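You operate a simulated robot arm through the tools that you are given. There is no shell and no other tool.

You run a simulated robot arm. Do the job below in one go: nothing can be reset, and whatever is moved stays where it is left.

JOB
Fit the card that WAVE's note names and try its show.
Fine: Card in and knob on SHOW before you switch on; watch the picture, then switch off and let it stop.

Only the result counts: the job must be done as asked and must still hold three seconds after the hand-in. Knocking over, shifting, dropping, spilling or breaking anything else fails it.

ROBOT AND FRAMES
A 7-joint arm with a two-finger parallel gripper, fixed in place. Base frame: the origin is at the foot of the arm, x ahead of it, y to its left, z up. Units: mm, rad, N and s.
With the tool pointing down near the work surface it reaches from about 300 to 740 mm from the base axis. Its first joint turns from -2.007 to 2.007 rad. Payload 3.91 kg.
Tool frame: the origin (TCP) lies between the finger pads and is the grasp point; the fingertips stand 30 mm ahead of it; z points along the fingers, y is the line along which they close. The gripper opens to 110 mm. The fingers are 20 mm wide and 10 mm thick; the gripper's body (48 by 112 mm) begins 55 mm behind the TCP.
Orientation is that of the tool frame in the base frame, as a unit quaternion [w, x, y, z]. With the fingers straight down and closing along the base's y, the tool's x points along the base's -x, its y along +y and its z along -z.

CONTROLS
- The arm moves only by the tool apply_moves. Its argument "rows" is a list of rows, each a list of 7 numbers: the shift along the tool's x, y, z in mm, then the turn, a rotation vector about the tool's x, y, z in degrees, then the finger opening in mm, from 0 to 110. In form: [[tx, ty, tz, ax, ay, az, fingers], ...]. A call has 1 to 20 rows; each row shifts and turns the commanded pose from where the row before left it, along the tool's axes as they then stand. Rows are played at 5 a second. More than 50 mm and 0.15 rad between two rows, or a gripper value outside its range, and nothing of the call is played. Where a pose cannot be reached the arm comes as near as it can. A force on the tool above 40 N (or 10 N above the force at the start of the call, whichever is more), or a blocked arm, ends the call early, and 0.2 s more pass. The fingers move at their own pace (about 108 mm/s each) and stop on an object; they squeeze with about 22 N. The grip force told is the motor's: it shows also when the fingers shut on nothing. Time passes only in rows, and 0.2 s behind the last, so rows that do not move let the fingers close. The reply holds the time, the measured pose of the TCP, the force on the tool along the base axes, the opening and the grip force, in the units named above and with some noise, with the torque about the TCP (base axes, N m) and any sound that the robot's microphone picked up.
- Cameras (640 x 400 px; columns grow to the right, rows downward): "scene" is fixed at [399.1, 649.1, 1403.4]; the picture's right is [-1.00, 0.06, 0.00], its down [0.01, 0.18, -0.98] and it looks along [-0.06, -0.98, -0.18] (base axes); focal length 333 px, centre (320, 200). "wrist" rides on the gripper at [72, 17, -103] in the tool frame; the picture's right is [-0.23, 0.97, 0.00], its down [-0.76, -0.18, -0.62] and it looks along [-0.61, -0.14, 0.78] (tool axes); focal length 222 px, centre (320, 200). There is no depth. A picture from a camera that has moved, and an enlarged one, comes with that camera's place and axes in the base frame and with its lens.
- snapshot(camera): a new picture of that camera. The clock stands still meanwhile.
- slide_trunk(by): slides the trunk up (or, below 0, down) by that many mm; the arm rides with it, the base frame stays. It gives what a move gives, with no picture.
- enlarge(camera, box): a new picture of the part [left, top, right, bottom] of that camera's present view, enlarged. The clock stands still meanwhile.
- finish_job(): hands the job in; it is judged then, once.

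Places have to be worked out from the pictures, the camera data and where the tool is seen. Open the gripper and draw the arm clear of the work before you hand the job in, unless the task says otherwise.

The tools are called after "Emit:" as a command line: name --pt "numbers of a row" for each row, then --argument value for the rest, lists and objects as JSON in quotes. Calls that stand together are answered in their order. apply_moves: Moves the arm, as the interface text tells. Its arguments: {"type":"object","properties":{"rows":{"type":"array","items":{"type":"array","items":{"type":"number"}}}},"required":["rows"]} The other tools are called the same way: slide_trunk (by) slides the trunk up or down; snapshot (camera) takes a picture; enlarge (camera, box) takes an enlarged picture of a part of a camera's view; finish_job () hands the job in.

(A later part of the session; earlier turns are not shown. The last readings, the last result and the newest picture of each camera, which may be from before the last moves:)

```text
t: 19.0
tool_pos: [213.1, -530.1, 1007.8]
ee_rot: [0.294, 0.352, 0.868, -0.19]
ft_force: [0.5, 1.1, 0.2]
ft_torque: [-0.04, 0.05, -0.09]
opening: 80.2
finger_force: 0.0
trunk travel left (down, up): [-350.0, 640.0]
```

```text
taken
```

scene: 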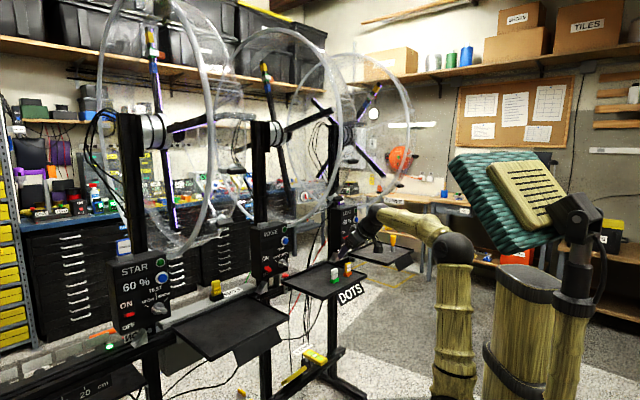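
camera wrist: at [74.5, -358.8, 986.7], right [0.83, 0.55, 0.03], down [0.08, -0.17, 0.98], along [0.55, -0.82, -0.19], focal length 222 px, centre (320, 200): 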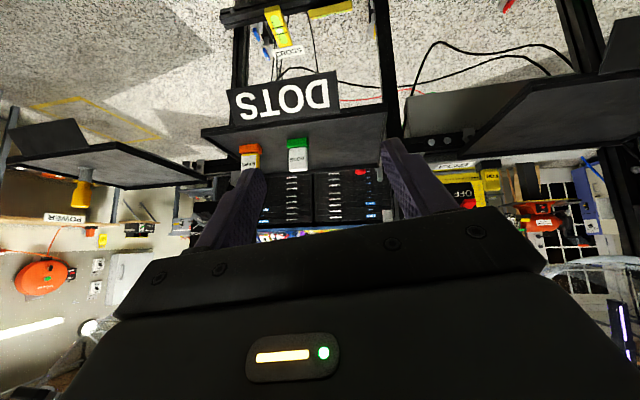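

Clear now. I correct the small orientation error back to an exact 45° pitch and square to the row, then move over in front of DOTS.

Emit:
apply_moves --pt "0 0 0 -3.2 -2.35 1.75 80" --pt "0 0 0 -3.2 -2.35 1.75 80" --pt "0.8 -27.3 21.8 0 0 0 80" --pt "0.8 -27.3 21.8 0 0 0 80" --pt "0.8 -27.3 21.8 0 0 0 80"

Emit:
snapshot --camera "wrist"

```text
t: 20.2
tool_pos: [179.8, -555.3, 961.4]
ee_rot: [0.355, 0.355, 0.853, -0.145]
ft_force: [-0.7, -0.2, -0.4]
ft_torque: [0.02, -0.03, -0.01]
opening: 80.0
finger_force: 0.1
out of reach, approached as far as the arm can: row 3, 4, 5
trunk travel left (down, up): [-350.0, 640.0]
```

```text
taken
camera wrist: at [107.3, -455.6, 983.9], right [0.8, 0.57, 0.17], down [-0.06, -0.2, 0.98], along [0.59, -0.79, -0.12], focal length 222 px, centre (320, 200)
```

wrist: 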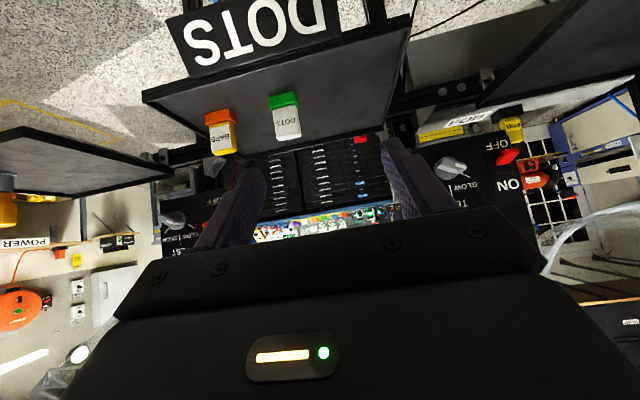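

The arm stops short at 45° pitch here. A 30° pitch should suit both pick and insertion, so I ease to 30° and see where the tool settles.

Emit:
apply_moves --pt "0 0 0 0 7.5 0 80" --pt "0 0 0 0 7.5 0 80" --pt "0 0 0 0 0 0 80"

```text
t: 21.0
tool_pos: [178.0, -524.2, 962.0]
ee_rot: [0.24, 0.37, 0.892, -0.097]
ft_force: [0.1, 0.5, 0.5]
ft_torque: [0.02, -0.03, -0.03]
opening: 80.1
finger_force: 0.1
out of reach, approached as far as the arm can: row 1, 2
trunk travel left (down, up): [-350.0, 640.0]
```

Still limited, so the cause may be the yaw between the tool and the arm's heading. I'll yaw the tool 30° towards the arm's own heading to see whether the position frees up.

Emit:
apply_moves --pt "0 0 0 3.75 0 6.5 80" --pt "0 0 0 3.75 0 6.5 80" --pt "0 0 0 3.75 0 6.5 80" --pt "0 0 0 3.75 0 6.5 80" --pt "0 0 0 0 0 0 80"

Emit:
snapshot --camera "scene"

```text
t: 22.2
tool_pos: [178.1, -526.0, 962.4]
ee_rot: [0.205, 0.589, 0.767, -0.154]
ft_force: [-0.6, -0.1, 0.4]
ft_torque: [-0.02, -0.02, -0.01]
opening: 80.3
finger_force: 0.0
trunk travel left (down, up): [-350.0, 640.0]
```

```text
taken
```

scene: 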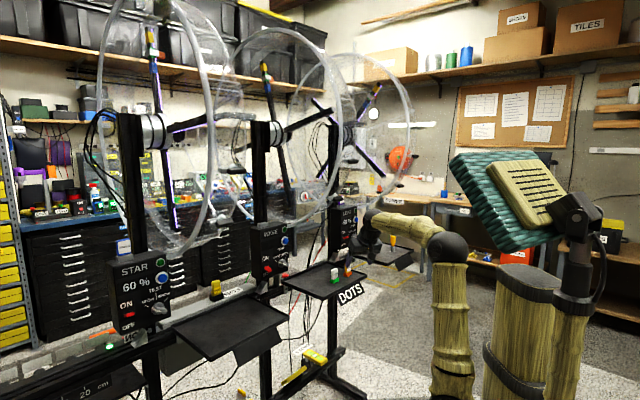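

Position held with no reach warning, so the commanded point had been clamped. From this yaw I test a straight 80 mm outward move.

Emit:
apply_moves --pt "-34.6 0 20 0 0 0 80" --pt "-34.6 0 20 0 0 0 80" --pt "0 0 0 0 0 0 80"

```text
t: 23.0
tool_pos: [182.6, -542.5, 960.8]
ee_rot: [0.205, 0.588, 0.767, -0.155]
ft_force: [0.2, -1.0, 0.4]
ft_torque: [0.02, 0.01, 0.0]
opening: 80.2
finger_force: 0.1
out of reach, approached as far as the arm can: row 1, 2
trunk travel left (down, up): [-350.0, 640.0]
```

Still clamped at a modest radius, so I'll probe which direction is limited: first go up 60 mm, then outward again.

Emit:
apply_moves --pt "-15 0 -26 0 0 0 80" --pt "-15 0 -26 0 0 0 80" --pt "0 0 0 0 0 0 80"

Emit:
apply_moves --pt "-34.6 0 20 0 0 0 80" --pt "-34.6 0 20 0 0 0 80" --pt "0 0 0 0 0 0 80"

```text
t: 23.8
tool_pos: [182.8, -535.5, 1023.0]
ee_rot: [0.206, 0.588, 0.767, -0.155]
ft_force: [0.1, 1.6, -0.5]
ft_torque: [-0.01, 0.0, 0.01]
opening: 80.1
finger_force: 0.1
out of reach, approached as far as the arm can: row 2
trunk travel left (down, up): [-350.0, 640.0]
```

```text
t: 24.6
tool_pos: [182.5, -536.6, 1011.2]
ee_rot: [0.205, 0.588, 0.767, -0.154]
ft_force: [0.1, 0.0, -0.2]
ft_torque: [-0.01, -0.02, -0.01]
opening: 80.1
finger_force: 0.1
out of reach, approached as far as the arm can: row 1, 2
trunk travel left (down, up): [-350.0, 640.0]
```

The arm seems limited radially only at this heading; probably its shoulder/upper-arm roll is wound awkwardly with the upper arm upright. I'll go back to straight ahead of WAVE, extend there to lean the upper arm forward, then swing round at a larger radius.

Emit:
apply_moves --pt "0 0 0 -3.75 0 -6.5 80" --pt "0 0 0 -3.75 0 -6.5 80" --pt "0 0 0 -3.75 0 -6.5 80" --pt "0 0 0 -3.75 0 -6.5 80" --pt "0 41.7 0 0 0 0 80" --pt "0 41.7 0 0 0 0 80" --pt "0 41.7 0 0 0 0 80" --pt "0 41.7 0 0 0 0 80" --pt "0 41.7 0 0 0 0 80" --pt "0 41.7 0 0 0 0 80"

Emit:
apply_moves --pt "-28.9 0 16.7 0 0 0 80" --pt "-28.9 0 16.7 0 0 0 80" --pt "-28.9 0 16.7 0 0 0 80"

Emit:
snapshot --camera "scene"

```text
t: 26.8
tool_pos: [357.6, -340.6, 1007.9]
ee_rot: [0.24, 0.369, 0.893, -0.096]
ft_force: [-0.3, 0.5, 0.2]
ft_torque: [0.04, -0.02, -0.03]
opening: 80.0
finger_force: 0.0
out of reach, approached as far as the arm can: row 2, 3, 4
trunk travel left (down, up): [-350.0, 640.0]
```

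```text
t: 27.6
tool_pos: [430.7, -410.2, 1009.2]
ee_rot: [0.24, 0.369, 0.893, -0.095]
ft_force: [2.3, 1.7, -0.2]
ft_torque: [-0.1, 0.11, -0.08]
opening: 80.2
finger_force: 0.1
trunk travel left (down, up): [-350.0, 640.0]
```

```text
taken
```

scene: 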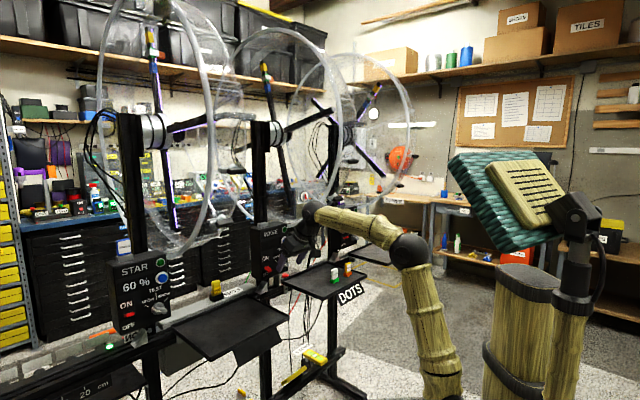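

Extending works here. Now I swing sideways at this radius towards DOTS, keeping the tool's heading square to the row.

Emit:
apply_moves --pt "0 -40 0 0 0 0 80" --pt "0 -40 0 0 0 0 80" --pt "0 -40 0 0 0 0 80" --pt "0 -40 0 0 0 0 80" --pt "0 -40 0 0 0 0 80" --pt "0 -40 0 0 0 0 80" --pt "0 -40 0 0 0 0 80" --pt "0 -40 0 0 0 0 80"

Emit:
snapshot --camera "wrist"

Emit:
snapshot --camera "scene"

```text
t: 29.4
tool_pos: [171.8, -522.3, 989.8]
ee_rot: [0.24, 0.37, 0.892, -0.098]
ft_force: [0.9, -0.5, -0.8]
ft_torque: [0.0, 0.0, -0.01]
opening: 80.1
finger_force: 0.1
out of reach, approached as far as the arm can: row 1, 2, 3, 4, 5, 6, 7, 8
trunk travel left (down, up): [-350.0, 640.0]
```

```text
taken
camera wrist: at [103.9, -430.3, 1043.7], right [0.83, 0.55, 0.12], down [0.12, -0.37, 0.92], along [0.55, -0.75, -0.37], focal length 222 px, centre (320, 200)
```

wrist: 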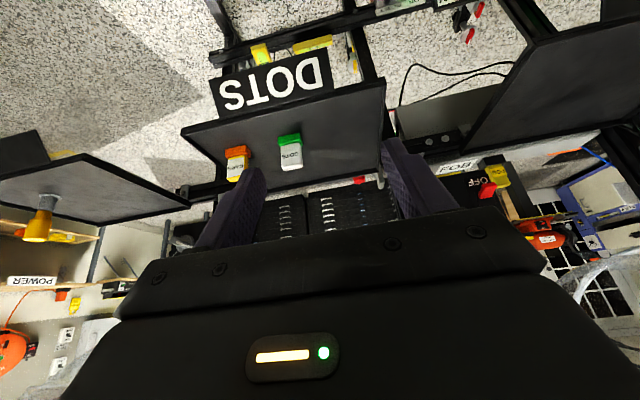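

```text
taken
```

scene: 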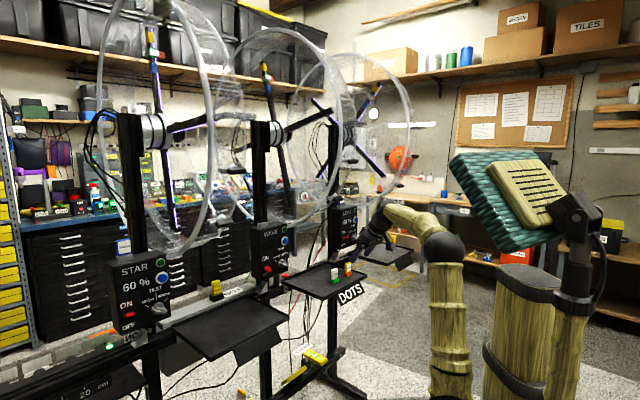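

The swing itself gets clamped. To tell whether the base joint or the wrist is the limit, I'll return to the extended pose, yaw the tool towards the new heading first, and swing again.

Emit:
apply_moves --pt "-12.4 32.8 4.4 0 0 0 80" --pt "-12.4 32.8 4.4 0 0 0 80" --pt "-12.4 32.8 4.4 0 0 0 80" --pt "-12.4 32.8 4.4 0 0 0 80" --pt "-12.4 32.8 4.4 0 0 0 80" --pt "-12.4 32.8 4.4 0 0 0 80" --pt "-12.4 32.8 4.4 0 0 0 80" --pt "-12.4 32.8 4.4 0 0 0 80" --pt "0 0 0 4 0 6.93 80" --pt "0 0 0 4 0 6.93 80" --pt "0 0 0 4 0 6.93 80" --pt "0 0 0 4 0 6.93 80"

Emit:
apply_moves --pt "-12.2 -34 7.1 0 0 0 80" --pt "-12.2 -34 7.1 0 0 0 80" --pt "-12.2 -34 7.1 0 0 0 80" --pt "-12.2 -34 7.1 0 0 0 80" --pt "-12.2 -34 7.1 0 0 0 80" --pt "-12.2 -34 7.1 0 0 0 80" --pt "-12.2 -34 7.1 0 0 0 80"

Emit:
snapshot --camera "scene"

```text
t: 32.0
tool_pos: [404.2, -415.7, 1004.9]
ee_rot: [0.202, 0.603, 0.755, -0.158]
ft_force: [-0.9, 0.4, 0.3]
ft_torque: [0.0, 0.01, -0.01]
opening: 79.9
finger_force: 0.1
out of reach, approached as far as the arm can: row 10, 11, 12
trunk travel left (down, up): [-350.0, 640.0]
```

```text
t: 33.6
tool_pos: [186.0, -538.6, 999.0]
ee_rot: [0.204, 0.601, 0.756, -0.159]
ft_force: [-0.7, -0.8, 0.1]
ft_torque: [-0.02, 0.04, -0.02]
opening: 80.0
finger_force: 0.0
out of reach, approached as far as the arm can: row 5, 6, 7
trunk travel left (down, up): [-350.0, 640.0]
```

```text
taken
```

scene: 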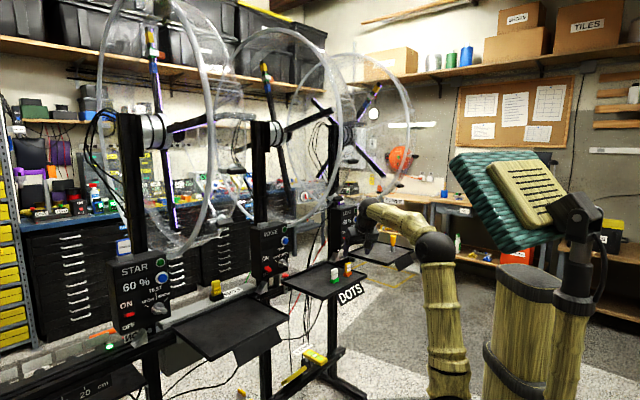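

The wrist centre seems capped near 465 mm radius at this trunk height. I'll draw back a bit, raise the trunk by 200 mm and test the reach again with the same 30° pitch.

Emit:
apply_moves --pt "34.6 0 -20 0 0 0 80" --pt "34.6 0 -20 0 0 0 80" --pt "0 0 30 0 0 0 80" --pt "0 0 30 0 0 0 80"

Emit:
slide_trunk --by 200

Emit:
apply_moves --pt "0 0 45 0 0 0 80" --pt "0 0 45 0 0 0 80" --pt "-17 0 30 0 0 0 80" --pt "-17 0 30 0 0 0 80" --pt "-25 0 14.4 0 0 0 80" --pt "-25 0 14.4 0 0 0 80"

Emit:
snapshot --camera "scene"

```text
t: 34.6
tool_pos: [176.2, -489.9, 944.4]
ee_rot: [0.202, 0.601, 0.757, -0.158]
ft_force: [0.4, 0.1, -0.8]
ft_torque: [0.01, -0.01, -0.01]
opening: 79.9
finger_force: 0.1
trunk travel left (down, up): [-350.0, 640.0]
```

```text
t: 36.8
tool_pos: [174.7, -490.6, 1145.7]
ee_rot: [0.203, 0.602, 0.756, -0.158]
ft_force: [0.7, -0.1, 0.3]
ft_torque: [-0.01, 0.0, -0.01]
opening: 79.9
finger_force: 0.0
trunk travel left (down, up): [-550.0, 440.0]
```

```text
t: 38.1
tool_pos: [184.3, -530.1, 1068.9]
ee_rot: [0.203, 0.602, 0.756, -0.158]
ft_force: [-0.8, 0.2, 0.1]
ft_torque: [-0.02, 0.01, 0.0]
opening: 80.0
finger_force: 0.0
out of reach, approached as far as the arm can: row 2, 3, 4, 5, 6
trunk travel left (down, up): [-550.0, 440.0]
```

```text
taken
```

scene: 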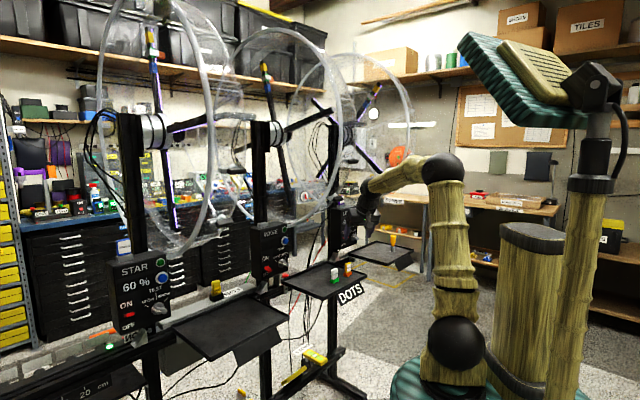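

Even with the trunk higher the arm stops at the same radius on this heading. I'll check the reach straight ahead (towards WAVE) at this trunk height with an aligned tool for comparison.

Emit:
apply_moves --pt "0 0 0 -4 0 -6.93 80" --pt "0 0 0 -4 0 -6.93 80" --pt "0 0 0 -4 0 -6.93 80" --pt "0 0 0 -4 0 -6.93 80" --pt "0 40 0 0 0 0 80" --pt "0 40 0 0 0 0 80" --pt "0 40 0 0 0 0 80" --pt "0 40 0 0 0 0 80" --pt "0 40 0 0 0 0 80" --pt "0 40 0 0 0 0 80"

Emit:
apply_moves --pt "-34.6 0 20 0 0 0 80" --pt "-34.6 0 20 0 0 0 80" --pt "-34.6 0 20 0 0 0 80" --pt "-34.6 0 20 0 0 0 80"

Emit:
snapshot --camera "scene"

```text
t: 40.4
tool_pos: [352.6, -342.1, 1074.9]
ee_rot: [0.24, 0.37, 0.892, -0.096]
ft_force: [0.3, 0.1, 0.4]
ft_torque: [-0.01, -0.03, -0.05]
opening: 80.0
finger_force: 0.1
out of reach, approached as far as the arm can: row 2, 3, 4
trunk travel left (down, up): [-550.0, 440.0]
```

```text
t: 41.4
tool_pos: [426.8, -408.4, 1087.2]
ee_rot: [0.24, 0.37, 0.892, -0.097]
ft_force: [1.1, 0.2, -0.2]
ft_torque: [-0.04, -0.01, -0.06]
opening: 79.8
finger_force: 0.0
out of reach, approached as far as the arm can: row 3, 4
trunk travel left (down, up): [-550.0, 440.0]
```

```text
taken
```

scene: 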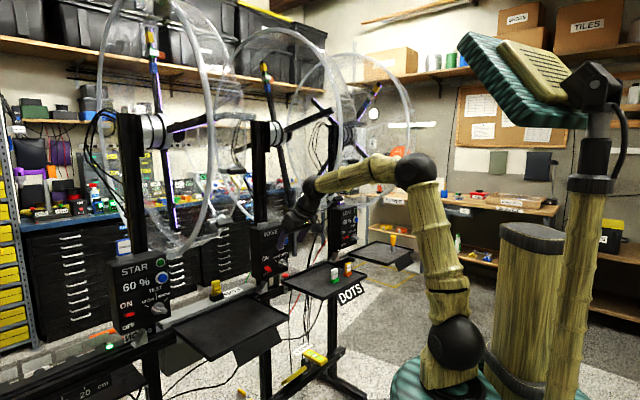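

Same limit here with 30° pitch, whereas earlier a vertical tool went much further out. I'll test that: pitch back to vertical at this spot and extend.

Emit:
apply_moves --pt "0 0 0 0 7.5 0 80" --pt "0 0 0 0 7.5 0 80" --pt "0 0 0 0 7.5 0 80" --pt "0 0 0 0 7.5 0 80" --pt "-30 0 0 0 0 0 80" --pt "-30 0 0 0 0 0 80"

Emit:
snapshot --camera "scene"

```text
t: 42.8
tool_pos: [362.4, -338.2, 1100.5]
ee_rot: [0.001, 0.382, 0.924, 0.003]
ft_force: [0.1, 0.8, 0.2]
ft_torque: [0.01, -0.04, 0.03]
opening: 79.8
finger_force: 0.0
out of reach, approached as far as the arm can: row 1, 2, 3, 4, 5, 6
trunk travel left (down, up): [-550.0, 440.0]
```

```text
taken
```

scene: 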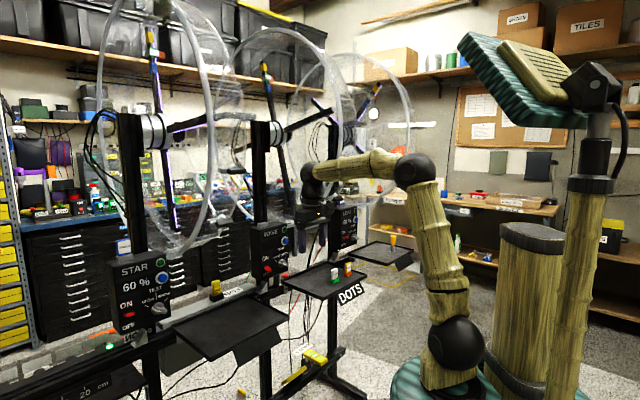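

Clamped again, though at full trunk height the same relative pose (461,-338, 250 lower now) was reached. I'll go down 110 mm to that relative pose and see if it is still reachable.

Emit:
apply_moves --pt "0 0 36.7 0 0 0 80" --pt "0 0 36.7 0 0 0 80" --pt "0 0 36.7 0 0 0 80" --pt "-23.3 23.3 0 0 0 0 80" --pt "-23.3 23.3 0 0 0 0 80" --pt "-23.3 23.3 0 0 0 0 80"

Emit:
apply_moves --pt "-40 0 0 0 0 0 80" --pt "-40 0 0 0 0 0 80"

Emit:
snapshot --camera "scene"

```text
t: 44.1
tool_pos: [396.6, -274.4, 1023.0]
ee_rot: [0.001, 0.382, 0.924, 0.002]
ft_force: [0.3, 0.2, 1.1]
ft_torque: [0.02, -0.04, 0.0]
opening: 80.0
finger_force: 0.0
out of reach, approached as far as the arm can: row 1, 2, 3, 4, 5, 6
trunk travel left (down, up): [-550.0, 440.0]
```

```text
t: 44.8
tool_pos: [394.1, -288.5, 1039.6]
ee_rot: [0.001, 0.382, 0.924, 0.003]
ft_force: [0.7, 0.6, -1.2]
ft_torque: [0.04, 0.0, 0.05]
opening: 79.9
finger_force: 0.1
out of reach, approached as far as the arm can: row 1, 2
trunk travel left (down, up): [-550.0, 440.0]
```

```text
taken
```

scene: 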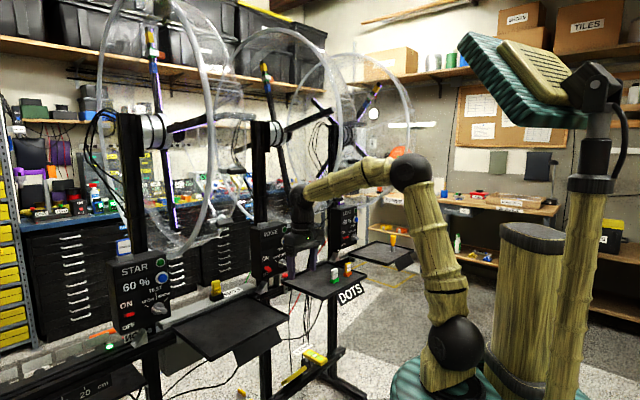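

That pose was reachable before but not now, so the arm's joints got wound into a poor configuration when I folded it near the base. I'll raise the trunk and retrace to the starting pose to unwind it.

Emit:
slide_trunk --by 250

Emit:
apply_moves --pt "20 -20 0 0 0 -7.5 110" --pt "20 -20 0 0 0 -7.5 110" --pt "20 -20 0 0 0 -7.5 110" --pt "20 -20 0 0 0 -7.5 110" --pt "20 -20 0 0 0 -7.5 110" --pt "20 -20 0 0 0 -7.5 110"

Emit:
snapshot --camera "scene"

```text
t: 47.3
tool_pos: [394.3, -288.7, 1288.9]
ee_rot: [0.001, 0.383, 0.924, 0.003]
ft_force: [0.4, 0.4, 0.5]
ft_torque: [-0.03, -0.03, -0.05]
opening: 80.0
finger_force: 0.1
trunk travel left (down, up): [-800.0, 190.0]
```

```text
t: 48.7
tool_pos: [235.6, -343.3, 1287.7]
ee_rot: [0.002, -0.002, 1.0, 0.001]
ft_force: [-0.8, -0.1, -0.3]
ft_torque: [0.01, 0.0, -0.01]
opening: 110.1
finger_force: 0.0
trunk travel left (down, up): [-800.0, 190.0]
```

```text
taken
```

scene: 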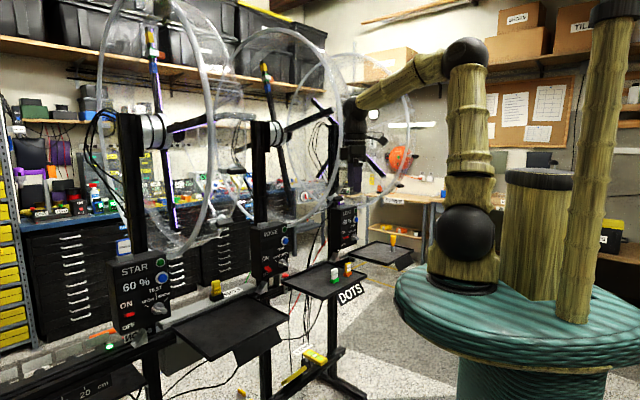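

Now move on to the exact starting pose and compare the shoulder's orientation with the first picture.

Emit:
apply_moves --pt "35 -9 -9.5 0 0 0 110" --pt "35 -9 -9.5 0 0 0 110" --pt "35 -9 -9.5 0 0 0 110" --pt "33 -8 -9.5 0 0 0 110"

Emit:
enlarge --camera "scene" --box '[360, 10, 640, 330]'

```text
t: 49.7
tool_pos: [98.0, -375.7, 1324.6]
ee_rot: [0.002, -0.001, 1.0, 0.003]
ft_force: [0.9, 0.2, -0.5]
ft_torque: [-0.01, -0.01, -0.03]
opening: 110.0
finger_force: 0.0
trunk travel left (down, up): [-800.0, 190.0]
```

```text
1.25 times, centred on (500, 170) of scene
camera zoom: at [399.1, 649.1, 1403.4], right [-1.0, 0.06, 0.0], down [0.01, 0.18, -0.98], along [-0.06, -0.98, -0.18], focal length 416 px, centre (95, 238)
```

zoom: 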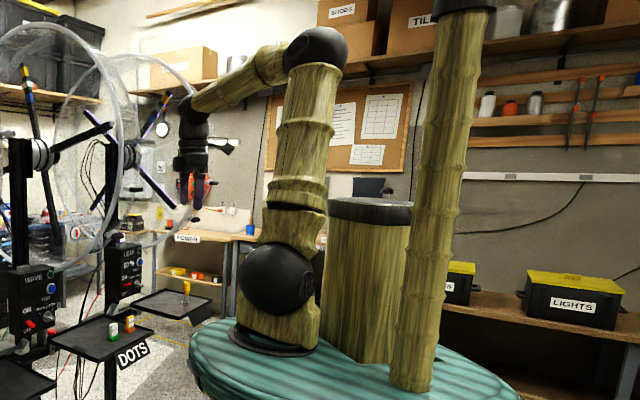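

The elbow sits about 100 mm further back than at the start, so the redundancy did shift. I'll replay my original first moves from here and see if the reach comes back.

Emit:
apply_moves --pt "-40 15 0 0 0 0 110" --pt "-40 15 0 0 0 0 110" --pt "-40 15 0 0 0 0 110" --pt "-40 15 0 0 0 0 110" --pt "-40 15 0 0 0 0 110" --pt "-40 15 0 0 0 0 110" --pt "-40 15 0 0 0 0 110" --pt "-40 15 0 0 0 0 110" --pt "-40 15 0 0 0 0 110" --pt "-40 0 0 0 0 0 110"

Emit:
snapshot --camera "scene"

```text
t: 51.9
tool_pos: [437.1, -222.0, 1334.7]
ee_rot: [0.002, 0.0, 1.0, 0.002]
ft_force: [0.1, -0.1, -0.2]
ft_torque: [-0.03, -0.01, 0.0]
opening: 109.8
finger_force: 0.0
out of reach, approached as far as the arm can: row 9, 10
trunk travel left (down, up): [-800.0, 190.0]
```

```text
taken
```

scene: 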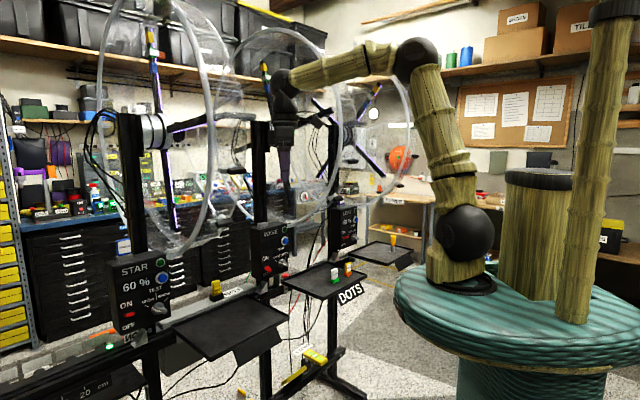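

Same cap near r=490. On the earlier successful path I was descending while extending, so I'll test at 100 mm lower here.

Emit:
apply_moves --pt "0 0 40 0 0 0 110" --pt "0 0 40 0 0 0 110" --pt "0 0 20 0 0 0 110" --pt "-30 0 0 0 0 0 110" --pt "-30 0 0 0 0 0 110"

Emit:
enlarge --camera "scene" --box '[220, 20, 540, 300]'

```text
t: 53.1
tool_pos: [423.2, -200.6, 1260.5]
ee_rot: [0.003, -0.001, 1.0, 0.002]
ft_force: [-0.4, 0.4, -0.1]
ft_torque: [-0.01, 0.0, -0.03]
opening: 110.2
finger_force: 0.0
out of reach, approached as far as the arm can: row 1, 2, 3, 4, 5
trunk travel left (down, up): [-800.0, 190.0]
```

```text
1.43 times, centred on (380, 160) of scene
camera zoom: at [399.1, 649.1, 1403.4], right [-1.0, 0.06, 0.0], down [0.01, 0.18, -0.98], along [-0.06, -0.98, -0.18], focal length 476 px, centre (234, 257)
```

zoom: 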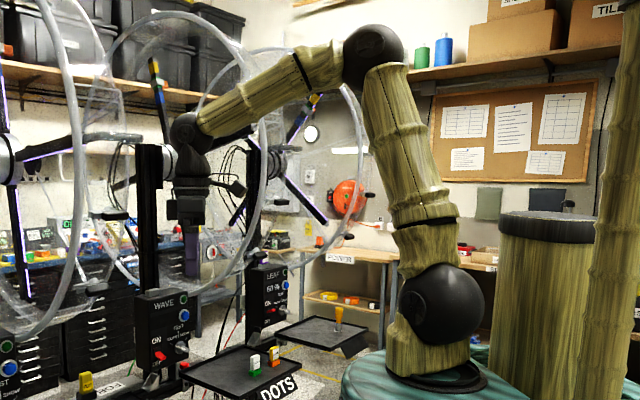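

Something in the arm's joint state is limiting, and I need the elbow's true 3D place to understand it. Sliding the trunk shifts the arm rigidly, so two pictures give me its depth.

Emit:
enlarge --camera "scene" --box '[370, 10, 530, 110]'

Emit:
enlarge --camera "scene" --box '[380, 170, 540, 270]'

Emit:
slide_trunk --by -150

Emit:
enlarge --camera "scene" --box '[370, 80, 530, 180]'

Emit:
enlarge --camera "scene" --box '[380, 240, 540, 340]'

```text
4.00 times, centred on (450, 60) of scene
camera zoom: at [399.1, 649.1, 1403.4], right [-1.0, 0.06, 0.0], down [0.01, 0.18, -0.98], along [-0.06, -0.98, -0.18], focal length 1332 px, centre (-200, 760)
```

zoom: 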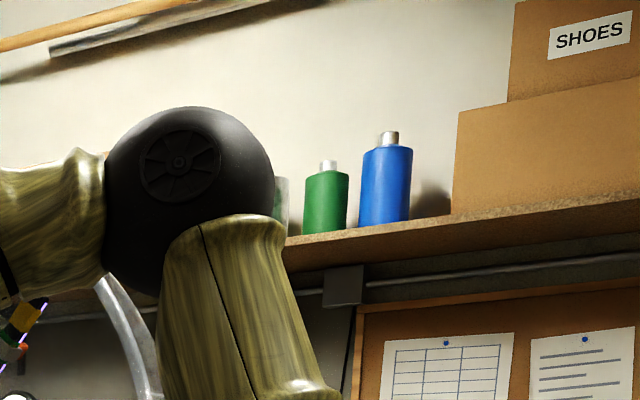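

```text
4.00 times, centred on (460, 220) of scene
camera zoom: at [399.1, 649.1, 1403.4], right [-1.0, 0.06, 0.0], down [0.01, 0.18, -0.98], along [-0.06, -0.98, -0.18], focal length 1332 px, centre (-240, 120)
```

zoom: 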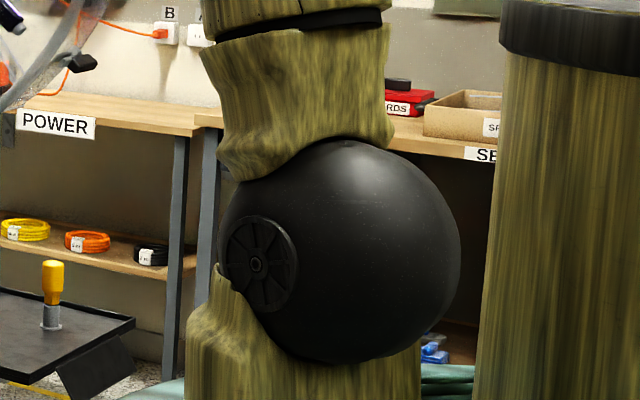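

```text
t: 54.9
tool_pos: [423.3, -201.3, 1110.7]
ee_rot: [0.003, -0.001, 1.0, 0.001]
ft_force: [0.6, 0.1, 0.4]
ft_torque: [-0.01, -0.01, 0.01]
opening: 109.9
finger_force: 0.1
trunk travel left (down, up): [-650.0, 340.0]
```

```text
4.00 times, centred on (450, 130) of scene
camera zoom: at [399.1, 649.1, 1403.4], right [-1.0, 0.06, 0.0], down [0.01, 0.18, -0.98], along [-0.06, -0.98, -0.18], focal length 1332 px, centre (-200, 480)
```

zoom: 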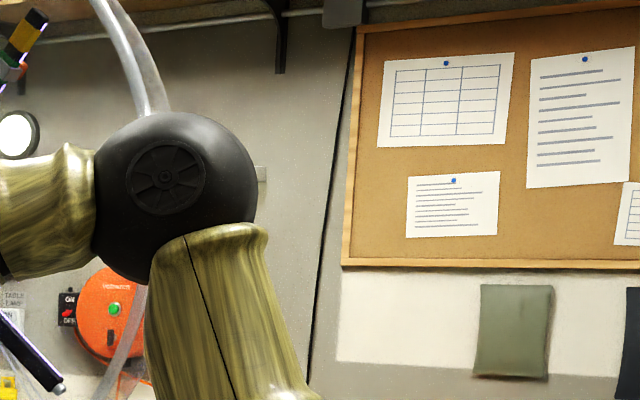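

```text
4.00 times, centred on (460, 290) of scene
camera zoom: at [399.1, 649.1, 1403.4], right [-1.0, 0.06, 0.0], down [0.01, 0.18, -0.98], along [-0.06, -0.98, -0.18], focal length 1332 px, centre (-240, -160)
```

zoom: 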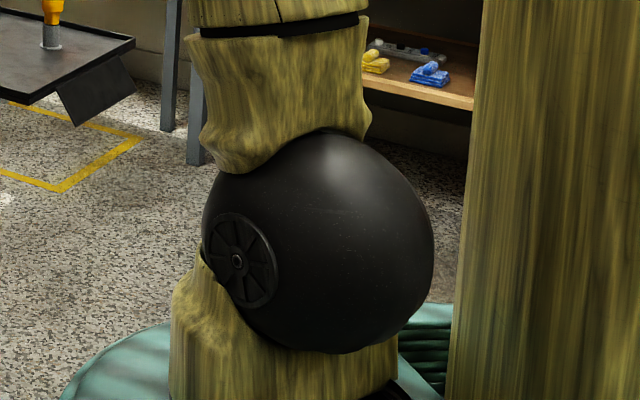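

The elbow measures at about (138,-110,1573) above the shoulder (63,12,1216), and the elbow plane is tilted 14° from the wrist's bend plane, which suggests the forearm and wrist rolls are wound to their limits. To test, I yaw the tool 40° away from alignment and try extending.

Emit:
apply_moves --pt "0 0 0 0 0 -8 110" --pt "0 0 0 0 0 -8 110" --pt "0 0 0 0 0 -8 110" --pt "0 0 0 0 0 -8 110" --pt "0 0 0 0 0 -8 110"

Emit:
apply_moves --pt "-23 -19 0 0 0 0 110" --pt "-23 -19 0 0 0 0 110" --pt "0 0 0 0 0 0 110"

Emit:
enlarge --camera "scene" --box '[220, 80, 540, 360]'

```text
t: 56.1
tool_pos: [424.0, -202.0, 1110.4]
ee_rot: [0.003, -0.344, 0.939, 0.001]
ft_force: [-0.3, -0.6, -0.7]
ft_torque: [0.0, 0.04, 0.01]
opening: 109.8
finger_force: 0.1
trunk travel left (down, up): [-650.0, 340.0]
```

```text
t: 56.9
tool_pos: [432.8, -188.3, 1130.2]
ee_rot: [0.004, -0.343, 0.939, 0.001]
ft_force: [0.4, 0.4, 0.4]
ft_torque: [-0.02, 0.0, -0.01]
opening: 109.9
finger_force: 0.1
out of reach, approached as far as the arm can: row 1, 2
trunk travel left (down, up): [-650.0, 340.0]
```

```text
1.43 times, centred on (380, 220) of scene
camera zoom: at [399.1, 649.1, 1403.4], right [-1.0, 0.06, 0.0], down [0.01, 0.18, -0.98], along [-0.06, -0.98, -0.18], focal length 476 px, centre (234, 171)
```

zoom: 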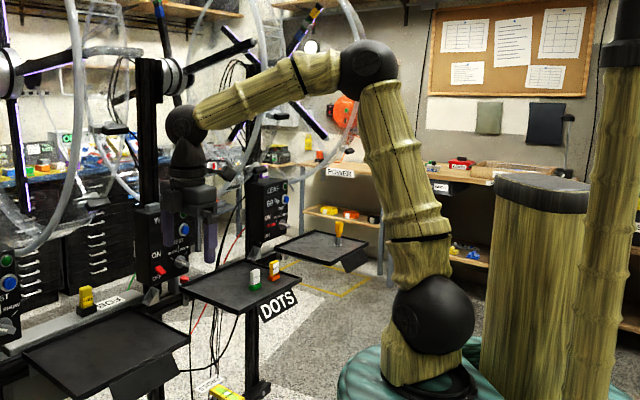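

The upper arm leans exactly about 22° in every clamped pose, while it leaned 48° early on, so the shoulder has flipped over (leaning "backwards" to its limit). To undo this I fold in, swing to the left side (about +40°) and extend there, so the shoulder takes its normal lean; the robot's own mast stays clear of that path.

Emit:
apply_moves --pt "13.6 33.3 -3 0 0 0 110" --pt "13.6 33.3 -3 0 0 0 110" --pt "13.6 33.3 -3 0 0 0 110" --pt "13.6 33.3 -3 0 0 0 110" --pt "13.6 33.3 -3 0 0 0 110"

Emit:
enlarge --camera "scene" --box '[220, 80, 540, 360]'

```text
t: 58.1
tool_pos: [280.6, -78.8, 1144.8]
ee_rot: [0.002, -0.39, 0.921, 0.0]
ft_force: [-0.3, -3.4, -0.4]
ft_torque: [0.22, -0.1, -0.04]
opening: 110.0
finger_force: 0.0
trunk travel left (down, up): [-650.0, 340.0]
```

```text
1.43 times, centred on (380, 220) of scene
camera zoom: at [399.1, 649.1, 1403.4], right [-1.0, 0.06, 0.0], down [0.01, 0.18, -0.98], along [-0.06, -0.98, -0.18], focal length 476 px, centre (234, 171)
```

zoom: 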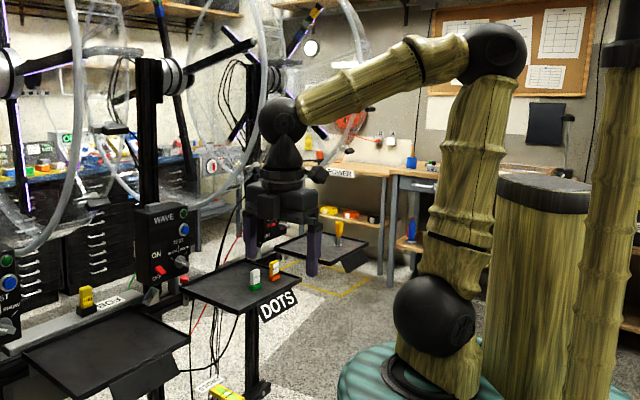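

The shoulder is unwinding as hoped while folded. I continue the swing to the left side at this small radius, watching the forces.

Emit:
apply_moves --pt "0 0 0 0 0 0 110" --pt "-26.1 24.6 0 0 0 0 110" --pt "-26.1 24.6 0 0 0 0 110" --pt "-26.1 24.6 0 0 0 0 110" --pt "-26.1 24.6 0 0 0 0 110" --pt "-26.1 24.6 0 0 0 0 110"

Emit:
enlarge --camera "scene" --box '[220, 80, 540, 360]'

```text
t: 59.5
tool_pos: [294.7, 78.8, 1145.6]
ee_rot: [0.003, -0.341, 0.94, 0.001]
ft_force: [0.6, -0.6, -1.4]
ft_torque: [-0.01, 0.02, 0.0]
opening: 109.8
finger_force: 0.1
trunk travel left (down, up): [-650.0, 340.0]
```

```text
1.43 times, centred on (380, 220) of scene
camera zoom: at [399.1, 649.1, 1403.4], right [-1.0, 0.06, 0.0], down [0.01, 0.18, -0.98], along [-0.06, -0.98, -0.18], focal length 476 px, centre (234, 171)
```

zoom: 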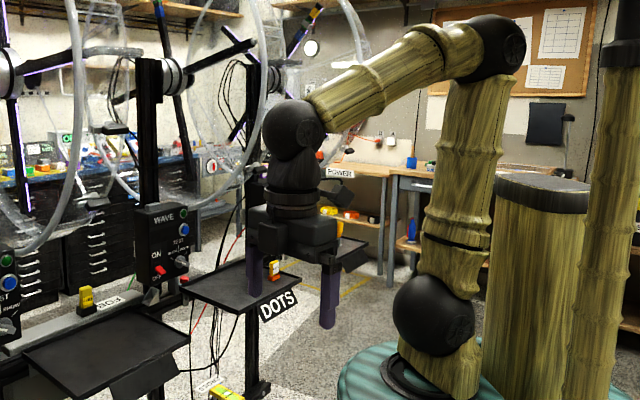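

The shoulder axis now points about +38°, nearly in line with the arm's heading, so extending outward in that direction should carry the lean straight through upright into its normal range.

Emit:
apply_moves --pt "-6.3 29.9 0 0 0 0 110" --pt "-6.3 29.9 0 0 0 0 110" --pt "-6.3 29.9 0 0 0 0 110" --pt "-35 0 0 0 0 0 110" --pt "-35 0 0 0 0 0 110" --pt "-35 0 0 0 0 0 110" --pt "-35 0 0 0 0 0 110" --pt "0 0 0 0 0 0 110"

Emit:
enlarge --camera "scene" --box '[220, 80, 540, 360]'

```text
t: 61.3
tool_pos: [356.5, 246.4, 1145.9]
ee_rot: [0.003, -0.343, 0.94, 0.001]
ft_force: [0.0, 0.4, -0.8]
ft_torque: [-0.01, 0.0, -0.02]
opening: 110.0
finger_force: 0.1
trunk travel left (down, up): [-650.0, 340.0]
```

```text
1.43 times, centred on (380, 220) of scene
camera zoom: at [399.1, 649.1, 1403.4], right [-1.0, 0.06, 0.0], down [0.01, 0.18, -0.98], along [-0.06, -0.98, -0.18], focal length 476 px, centre (234, 171)
```

zoom: 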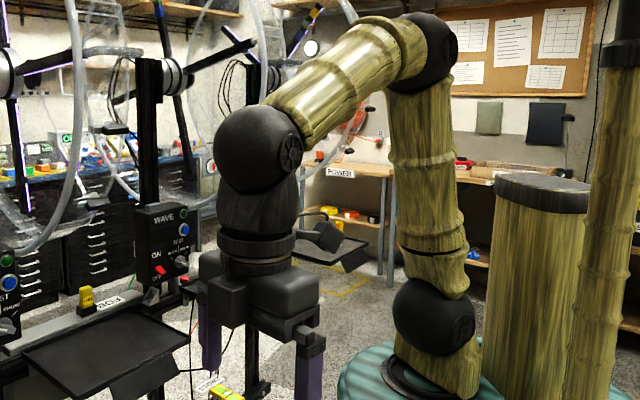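

The upper arm now leans forward normally with no reach warnings. I'll extend a bit more and swing back clockwise to face WAVE, turning the tool along with the arm.

Emit:
apply_moves --pt "-45 0 0 0 0 0 110" --pt "3.8 -47 0 0 0 6.43 110" --pt "3.8 -47 0 0 0 6.43 110" --pt "3.8 -47 0 0 0 6.43 110" --pt "3.8 -47 0 0 0 6.43 110" --pt "3.8 -47 0 0 0 6.43 110" --pt "3.8 -47 0 0 0 6.43 110" --pt "3.8 -47 0 0 0 6.43 110" --pt "3.8 -47 0 0 0 6.43 110" --pt "3.8 -47 0 0 0 6.43 110" --pt "3.8 -47 0 0 0 6.43 110" --pt "3.8 -47 0 0 0 6.43 110" --pt "3.8 -47 0 0 0 6.43 110" --pt "3.8 -47 0 0 0 6.43 110"

Emit:
snapshot --camera "scene"

```text
t: 64.3
tool_pos: [359.1, -287.1, 1144.9]
ee_rot: [0.001, 0.371, 0.929, 0.004]
ft_force: [0.7, 0.1, 0.1]
ft_torque: [0.01, 0.03, 0.0]
opening: 110.0
finger_force: 0.0
trunk travel left (down, up): [-650.0, 340.0]
```

```text
taken
```

scene: 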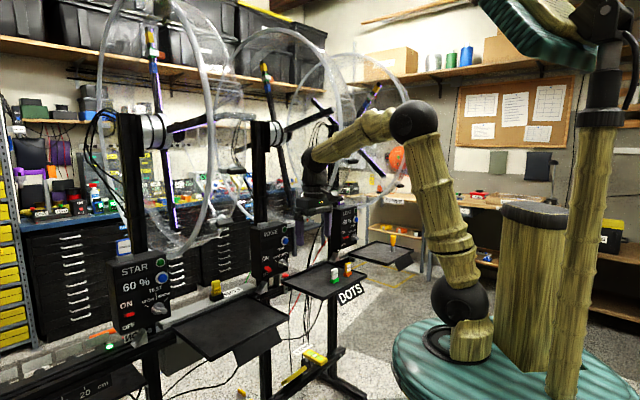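

Everything tracks again. Next I lower the trunk to the pick height, extend towards the row before pitching (to keep the shoulder leaning forward), and pitch the tool to 45°.

Emit:
slide_trunk --by -210

Emit:
apply_moves --pt "-34.3 -17 0 0 0 1.4 80" --pt "-34.3 -17 0 0 0 0 80" --pt "-34.3 -17 0 0 0 0 80" --pt "0 0 0 0 -7.5 0 80" --pt "0 0 0 0 -7.5 0 80" --pt "0 0 0 0 -7.5 0 80" --pt "0 0 0 0 -7.5 0 80" --pt "0 0 0 0 -7.5 0 80" --pt "0 0 0 0 -7.5 0 80"

Emit:
snapshot --camera "scene"

```text
t: 66.5
tool_pos: [358.7, -286.7, 935.3]
ee_rot: [0.002, 0.371, 0.929, 0.003]
ft_force: [-0.5, -0.8, 0.3]
ft_torque: [-0.05, -0.02, 0.05]
opening: 110.1
finger_force: 0.0
trunk travel left (down, up): [-440.0, 550.0]
```

```text
t: 68.5
tool_pos: [397.1, -393.7, 933.1]
ee_rot: [0.356, 0.354, 0.852, -0.145]
ft_force: [0.8, 0.5, 0.1]
ft_torque: [0.02, 0.01, -0.03]
opening: 80.0
finger_force: 0.0
trunk travel left (down, up): [-440.0, 550.0]
```

```text
taken
```

scene: 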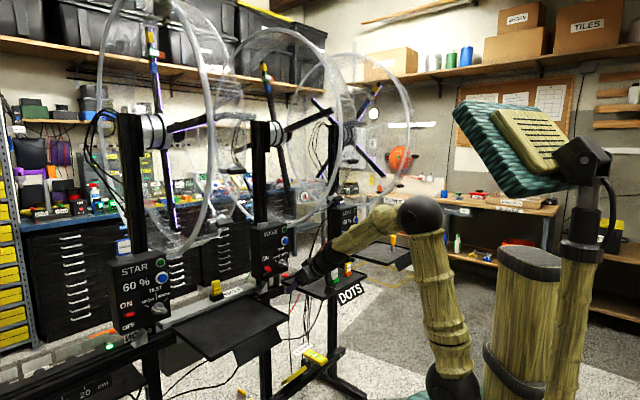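

Exactly as commanded. Now I swing sideways to line up with the DOTS card.

Emit:
apply_moves --pt "0 -38.5 0 0 0 0 80" --pt "0 -38.5 0 0 0 0 80" --pt "0 -38.5 0 0 0 0 80" --pt "0 -38.5 0 0 0 0 80" --pt "0 -38.5 0 0 0 0 80" --pt "0 -38.5 0 0 0 0 80" --pt "0 -38.5 0 0 0 0 80" --pt "0 -38.5 0 0 0 0 80"

Emit:
snapshot --camera "wrist"

Emit:
snapshot --camera "scene"

```text
t: 70.3
tool_pos: [180.4, -612.2, 935.3]
ee_rot: [0.355, 0.353, 0.854, -0.143]
ft_force: [0.0, -0.6, -0.3]
ft_torque: [0.0, 0.02, -0.02]
opening: 80.0
finger_force: 0.0
trunk travel left (down, up): [-440.0, 550.0]
```

```text
taken
camera wrist: at [106.7, -512.6, 956.6], right [0.8, 0.58, 0.17], down [-0.06, -0.2, 0.98], along [0.6, -0.79, -0.12], focal length 222 px, centre (320, 200)
```

wrist: 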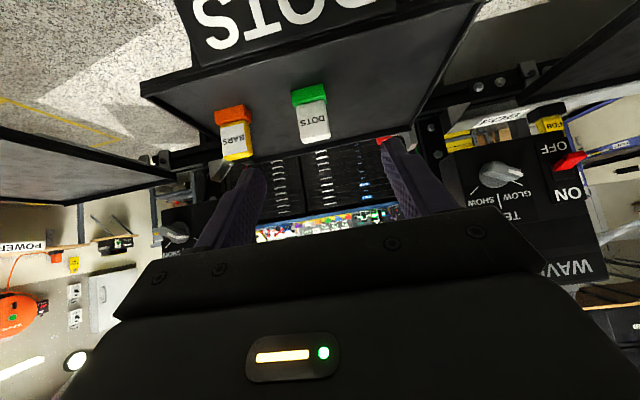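

```text
taken
```

scene: 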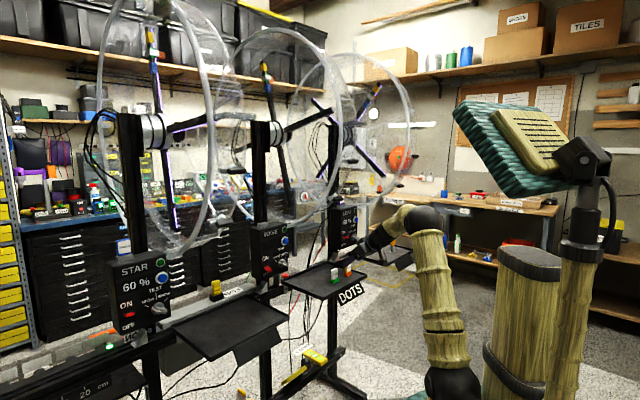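

The arm is in front of the cards. I'll zoom in to measure the DOTS card precisely.

Emit:
enlarge --camera "wrist" --box '[264, 70, 360, 150]'

Emit:
enlarge --camera "scene" --box '[316, 255, 380, 295]'

Emit:
enlarge --camera "wrist" --box '[440, 130, 616, 240]'

```text
5.00 times, centred on (312, 110) of wrist
camera zoom: at [106.7, -512.6, 956.6], right [0.8, 0.58, 0.17], down [-0.06, -0.2, 0.98], along [0.6, -0.79, -0.12], focal length 1111 px, centre (360, 650)
```

zoom: 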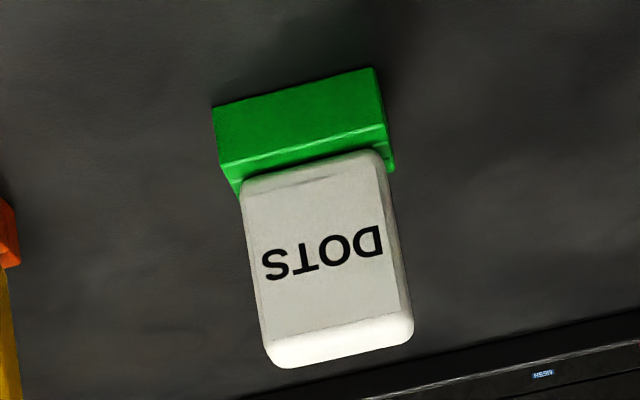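

```text
10.00 times, centred on (348, 275) of scene
camera zoom: at [399.1, 649.1, 1403.4], right [-1.0, 0.06, 0.0], down [0.01, 0.18, -0.98], along [-0.06, -0.98, -0.18], focal length 3329 px, centre (40, -550)
```

zoom: 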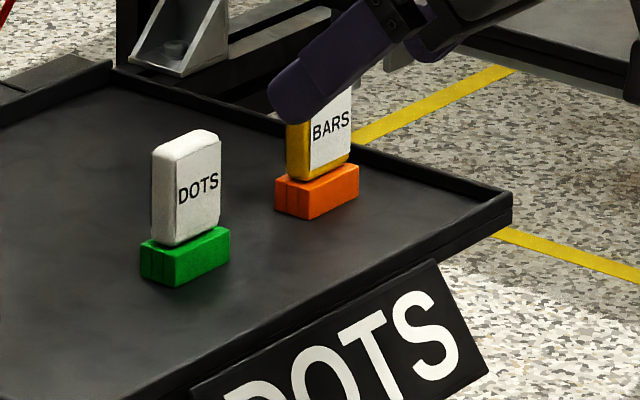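

```text
3.64 times, centred on (528, 185) of wrist
camera zoom: at [106.7, -512.6, 956.6], right [0.8, 0.58, 0.17], down [-0.06, -0.2, 0.98], along [0.6, -0.79, -0.12], focal length 808 px, centre (-436, 254)
```

zoom: 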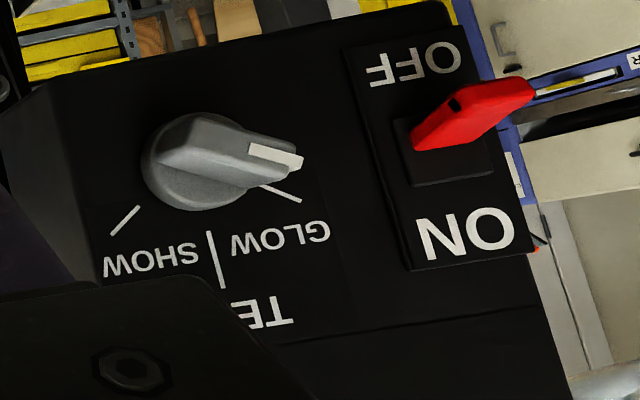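

The card is about 31 mm wide at ρ≈-314 (8 mm right of my line) and its face about 105–110 mm ahead. I'll advance most of the way with the fingers at 60 mm and check again.

Emit:
apply_moves --pt "-5 -8.5 0 0 0 0 60" --pt "-6 0 25 0 0 0 60" --pt "-6 0 25 0 0 0 60" --pt "-6 0 20 0 0 0 60"

Emit:
snapshot --camera "wrist"

Emit:
enlarge --camera "scene" --box '[316, 245, 396, 295]'

```text
t: 71.3
tool_pos: [221.7, -664.5, 898.3]
ee_rot: [0.356, 0.354, 0.853, -0.143]
ft_force: [0.2, 0.2, -0.4]
ft_torque: [0.02, -0.04, -0.01]
opening: 60.2
finger_force: 0.0
trunk travel left (down, up): [-440.0, 550.0]
```

```text
taken
camera wrist: at [147.0, -565.3, 920.7], right [0.8, 0.57, 0.17], down [-0.06, -0.2, 0.98], along [0.6, -0.79, -0.12], focal length 222 px, centre (320, 200)
```

wrist: 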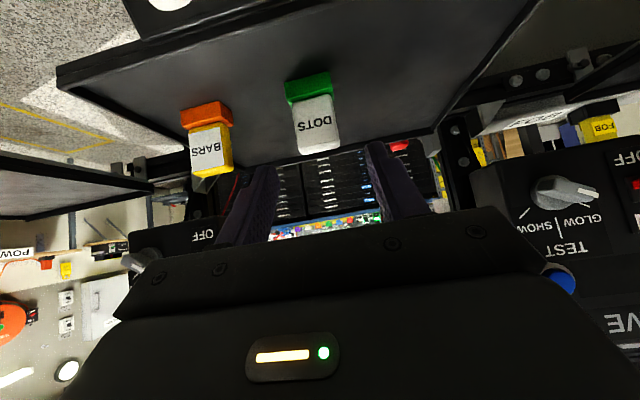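

```text
8.00 times, centred on (356, 270) of scene
camera zoom: at [399.1, 649.1, 1403.4], right [-1.0, 0.06, 0.0], down [0.01, 0.18, -0.98], along [-0.06, -0.98, -0.18], focal length 2663 px, centre (32, -360)
```

zoom: 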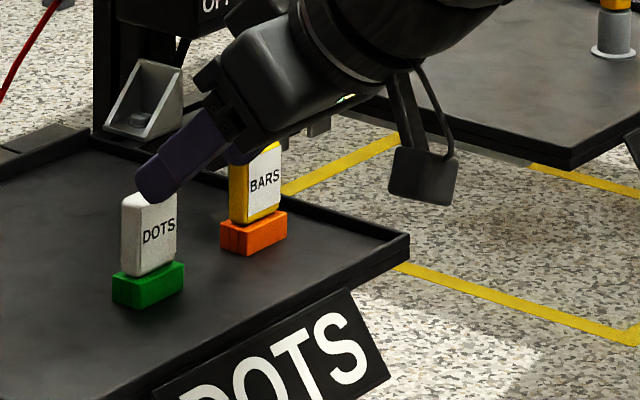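

The card is centred between the fingers. Its face should be at N≈672, mid-height ≈839, so I advance the last 54 mm along the tool axis and look before closing.

Emit:
apply_moves --pt "-1.1 0 27 0 0 0 60" --pt "-1.1 0 26.5 0 0 0 60" --pt "0 0 0 0 0 0 60"

Emit:
snapshot --camera "wrist"

Emit:
enlarge --camera "scene" --box '[316, 245, 396, 295]'

```text
t: 72.1
tool_pos: [249.8, -691.6, 863.2]
ee_rot: [0.355, 0.354, 0.853, -0.144]
ft_force: [-0.1, 0.2, 0.4]
ft_torque: [0.01, 0.0, 0.0]
opening: 60.1
finger_force: 0.0
trunk travel left (down, up): [-440.0, 550.0]
```

```text
taken
camera wrist: at [175.2, -592.2, 885.0], right [0.8, 0.58, 0.17], down [-0.06, -0.2, 0.98], along [0.6, -0.79, -0.12], focal length 222 px, centre (320, 200)
```

wrist: 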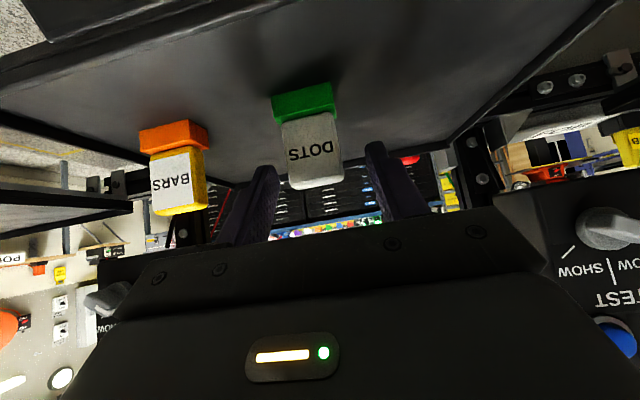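

```text
8.00 times, centred on (356, 270) of scene
camera zoom: at [399.1, 649.1, 1403.4], right [-1.0, 0.06, 0.0], down [0.01, 0.18, -0.98], along [-0.06, -0.98, -0.18], focal length 2663 px, centre (32, -360)
```

zoom: 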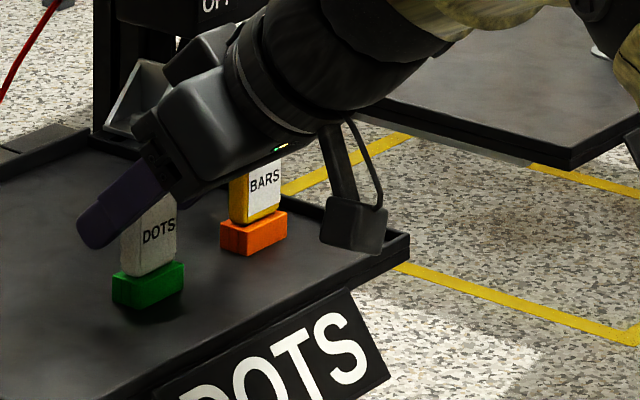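

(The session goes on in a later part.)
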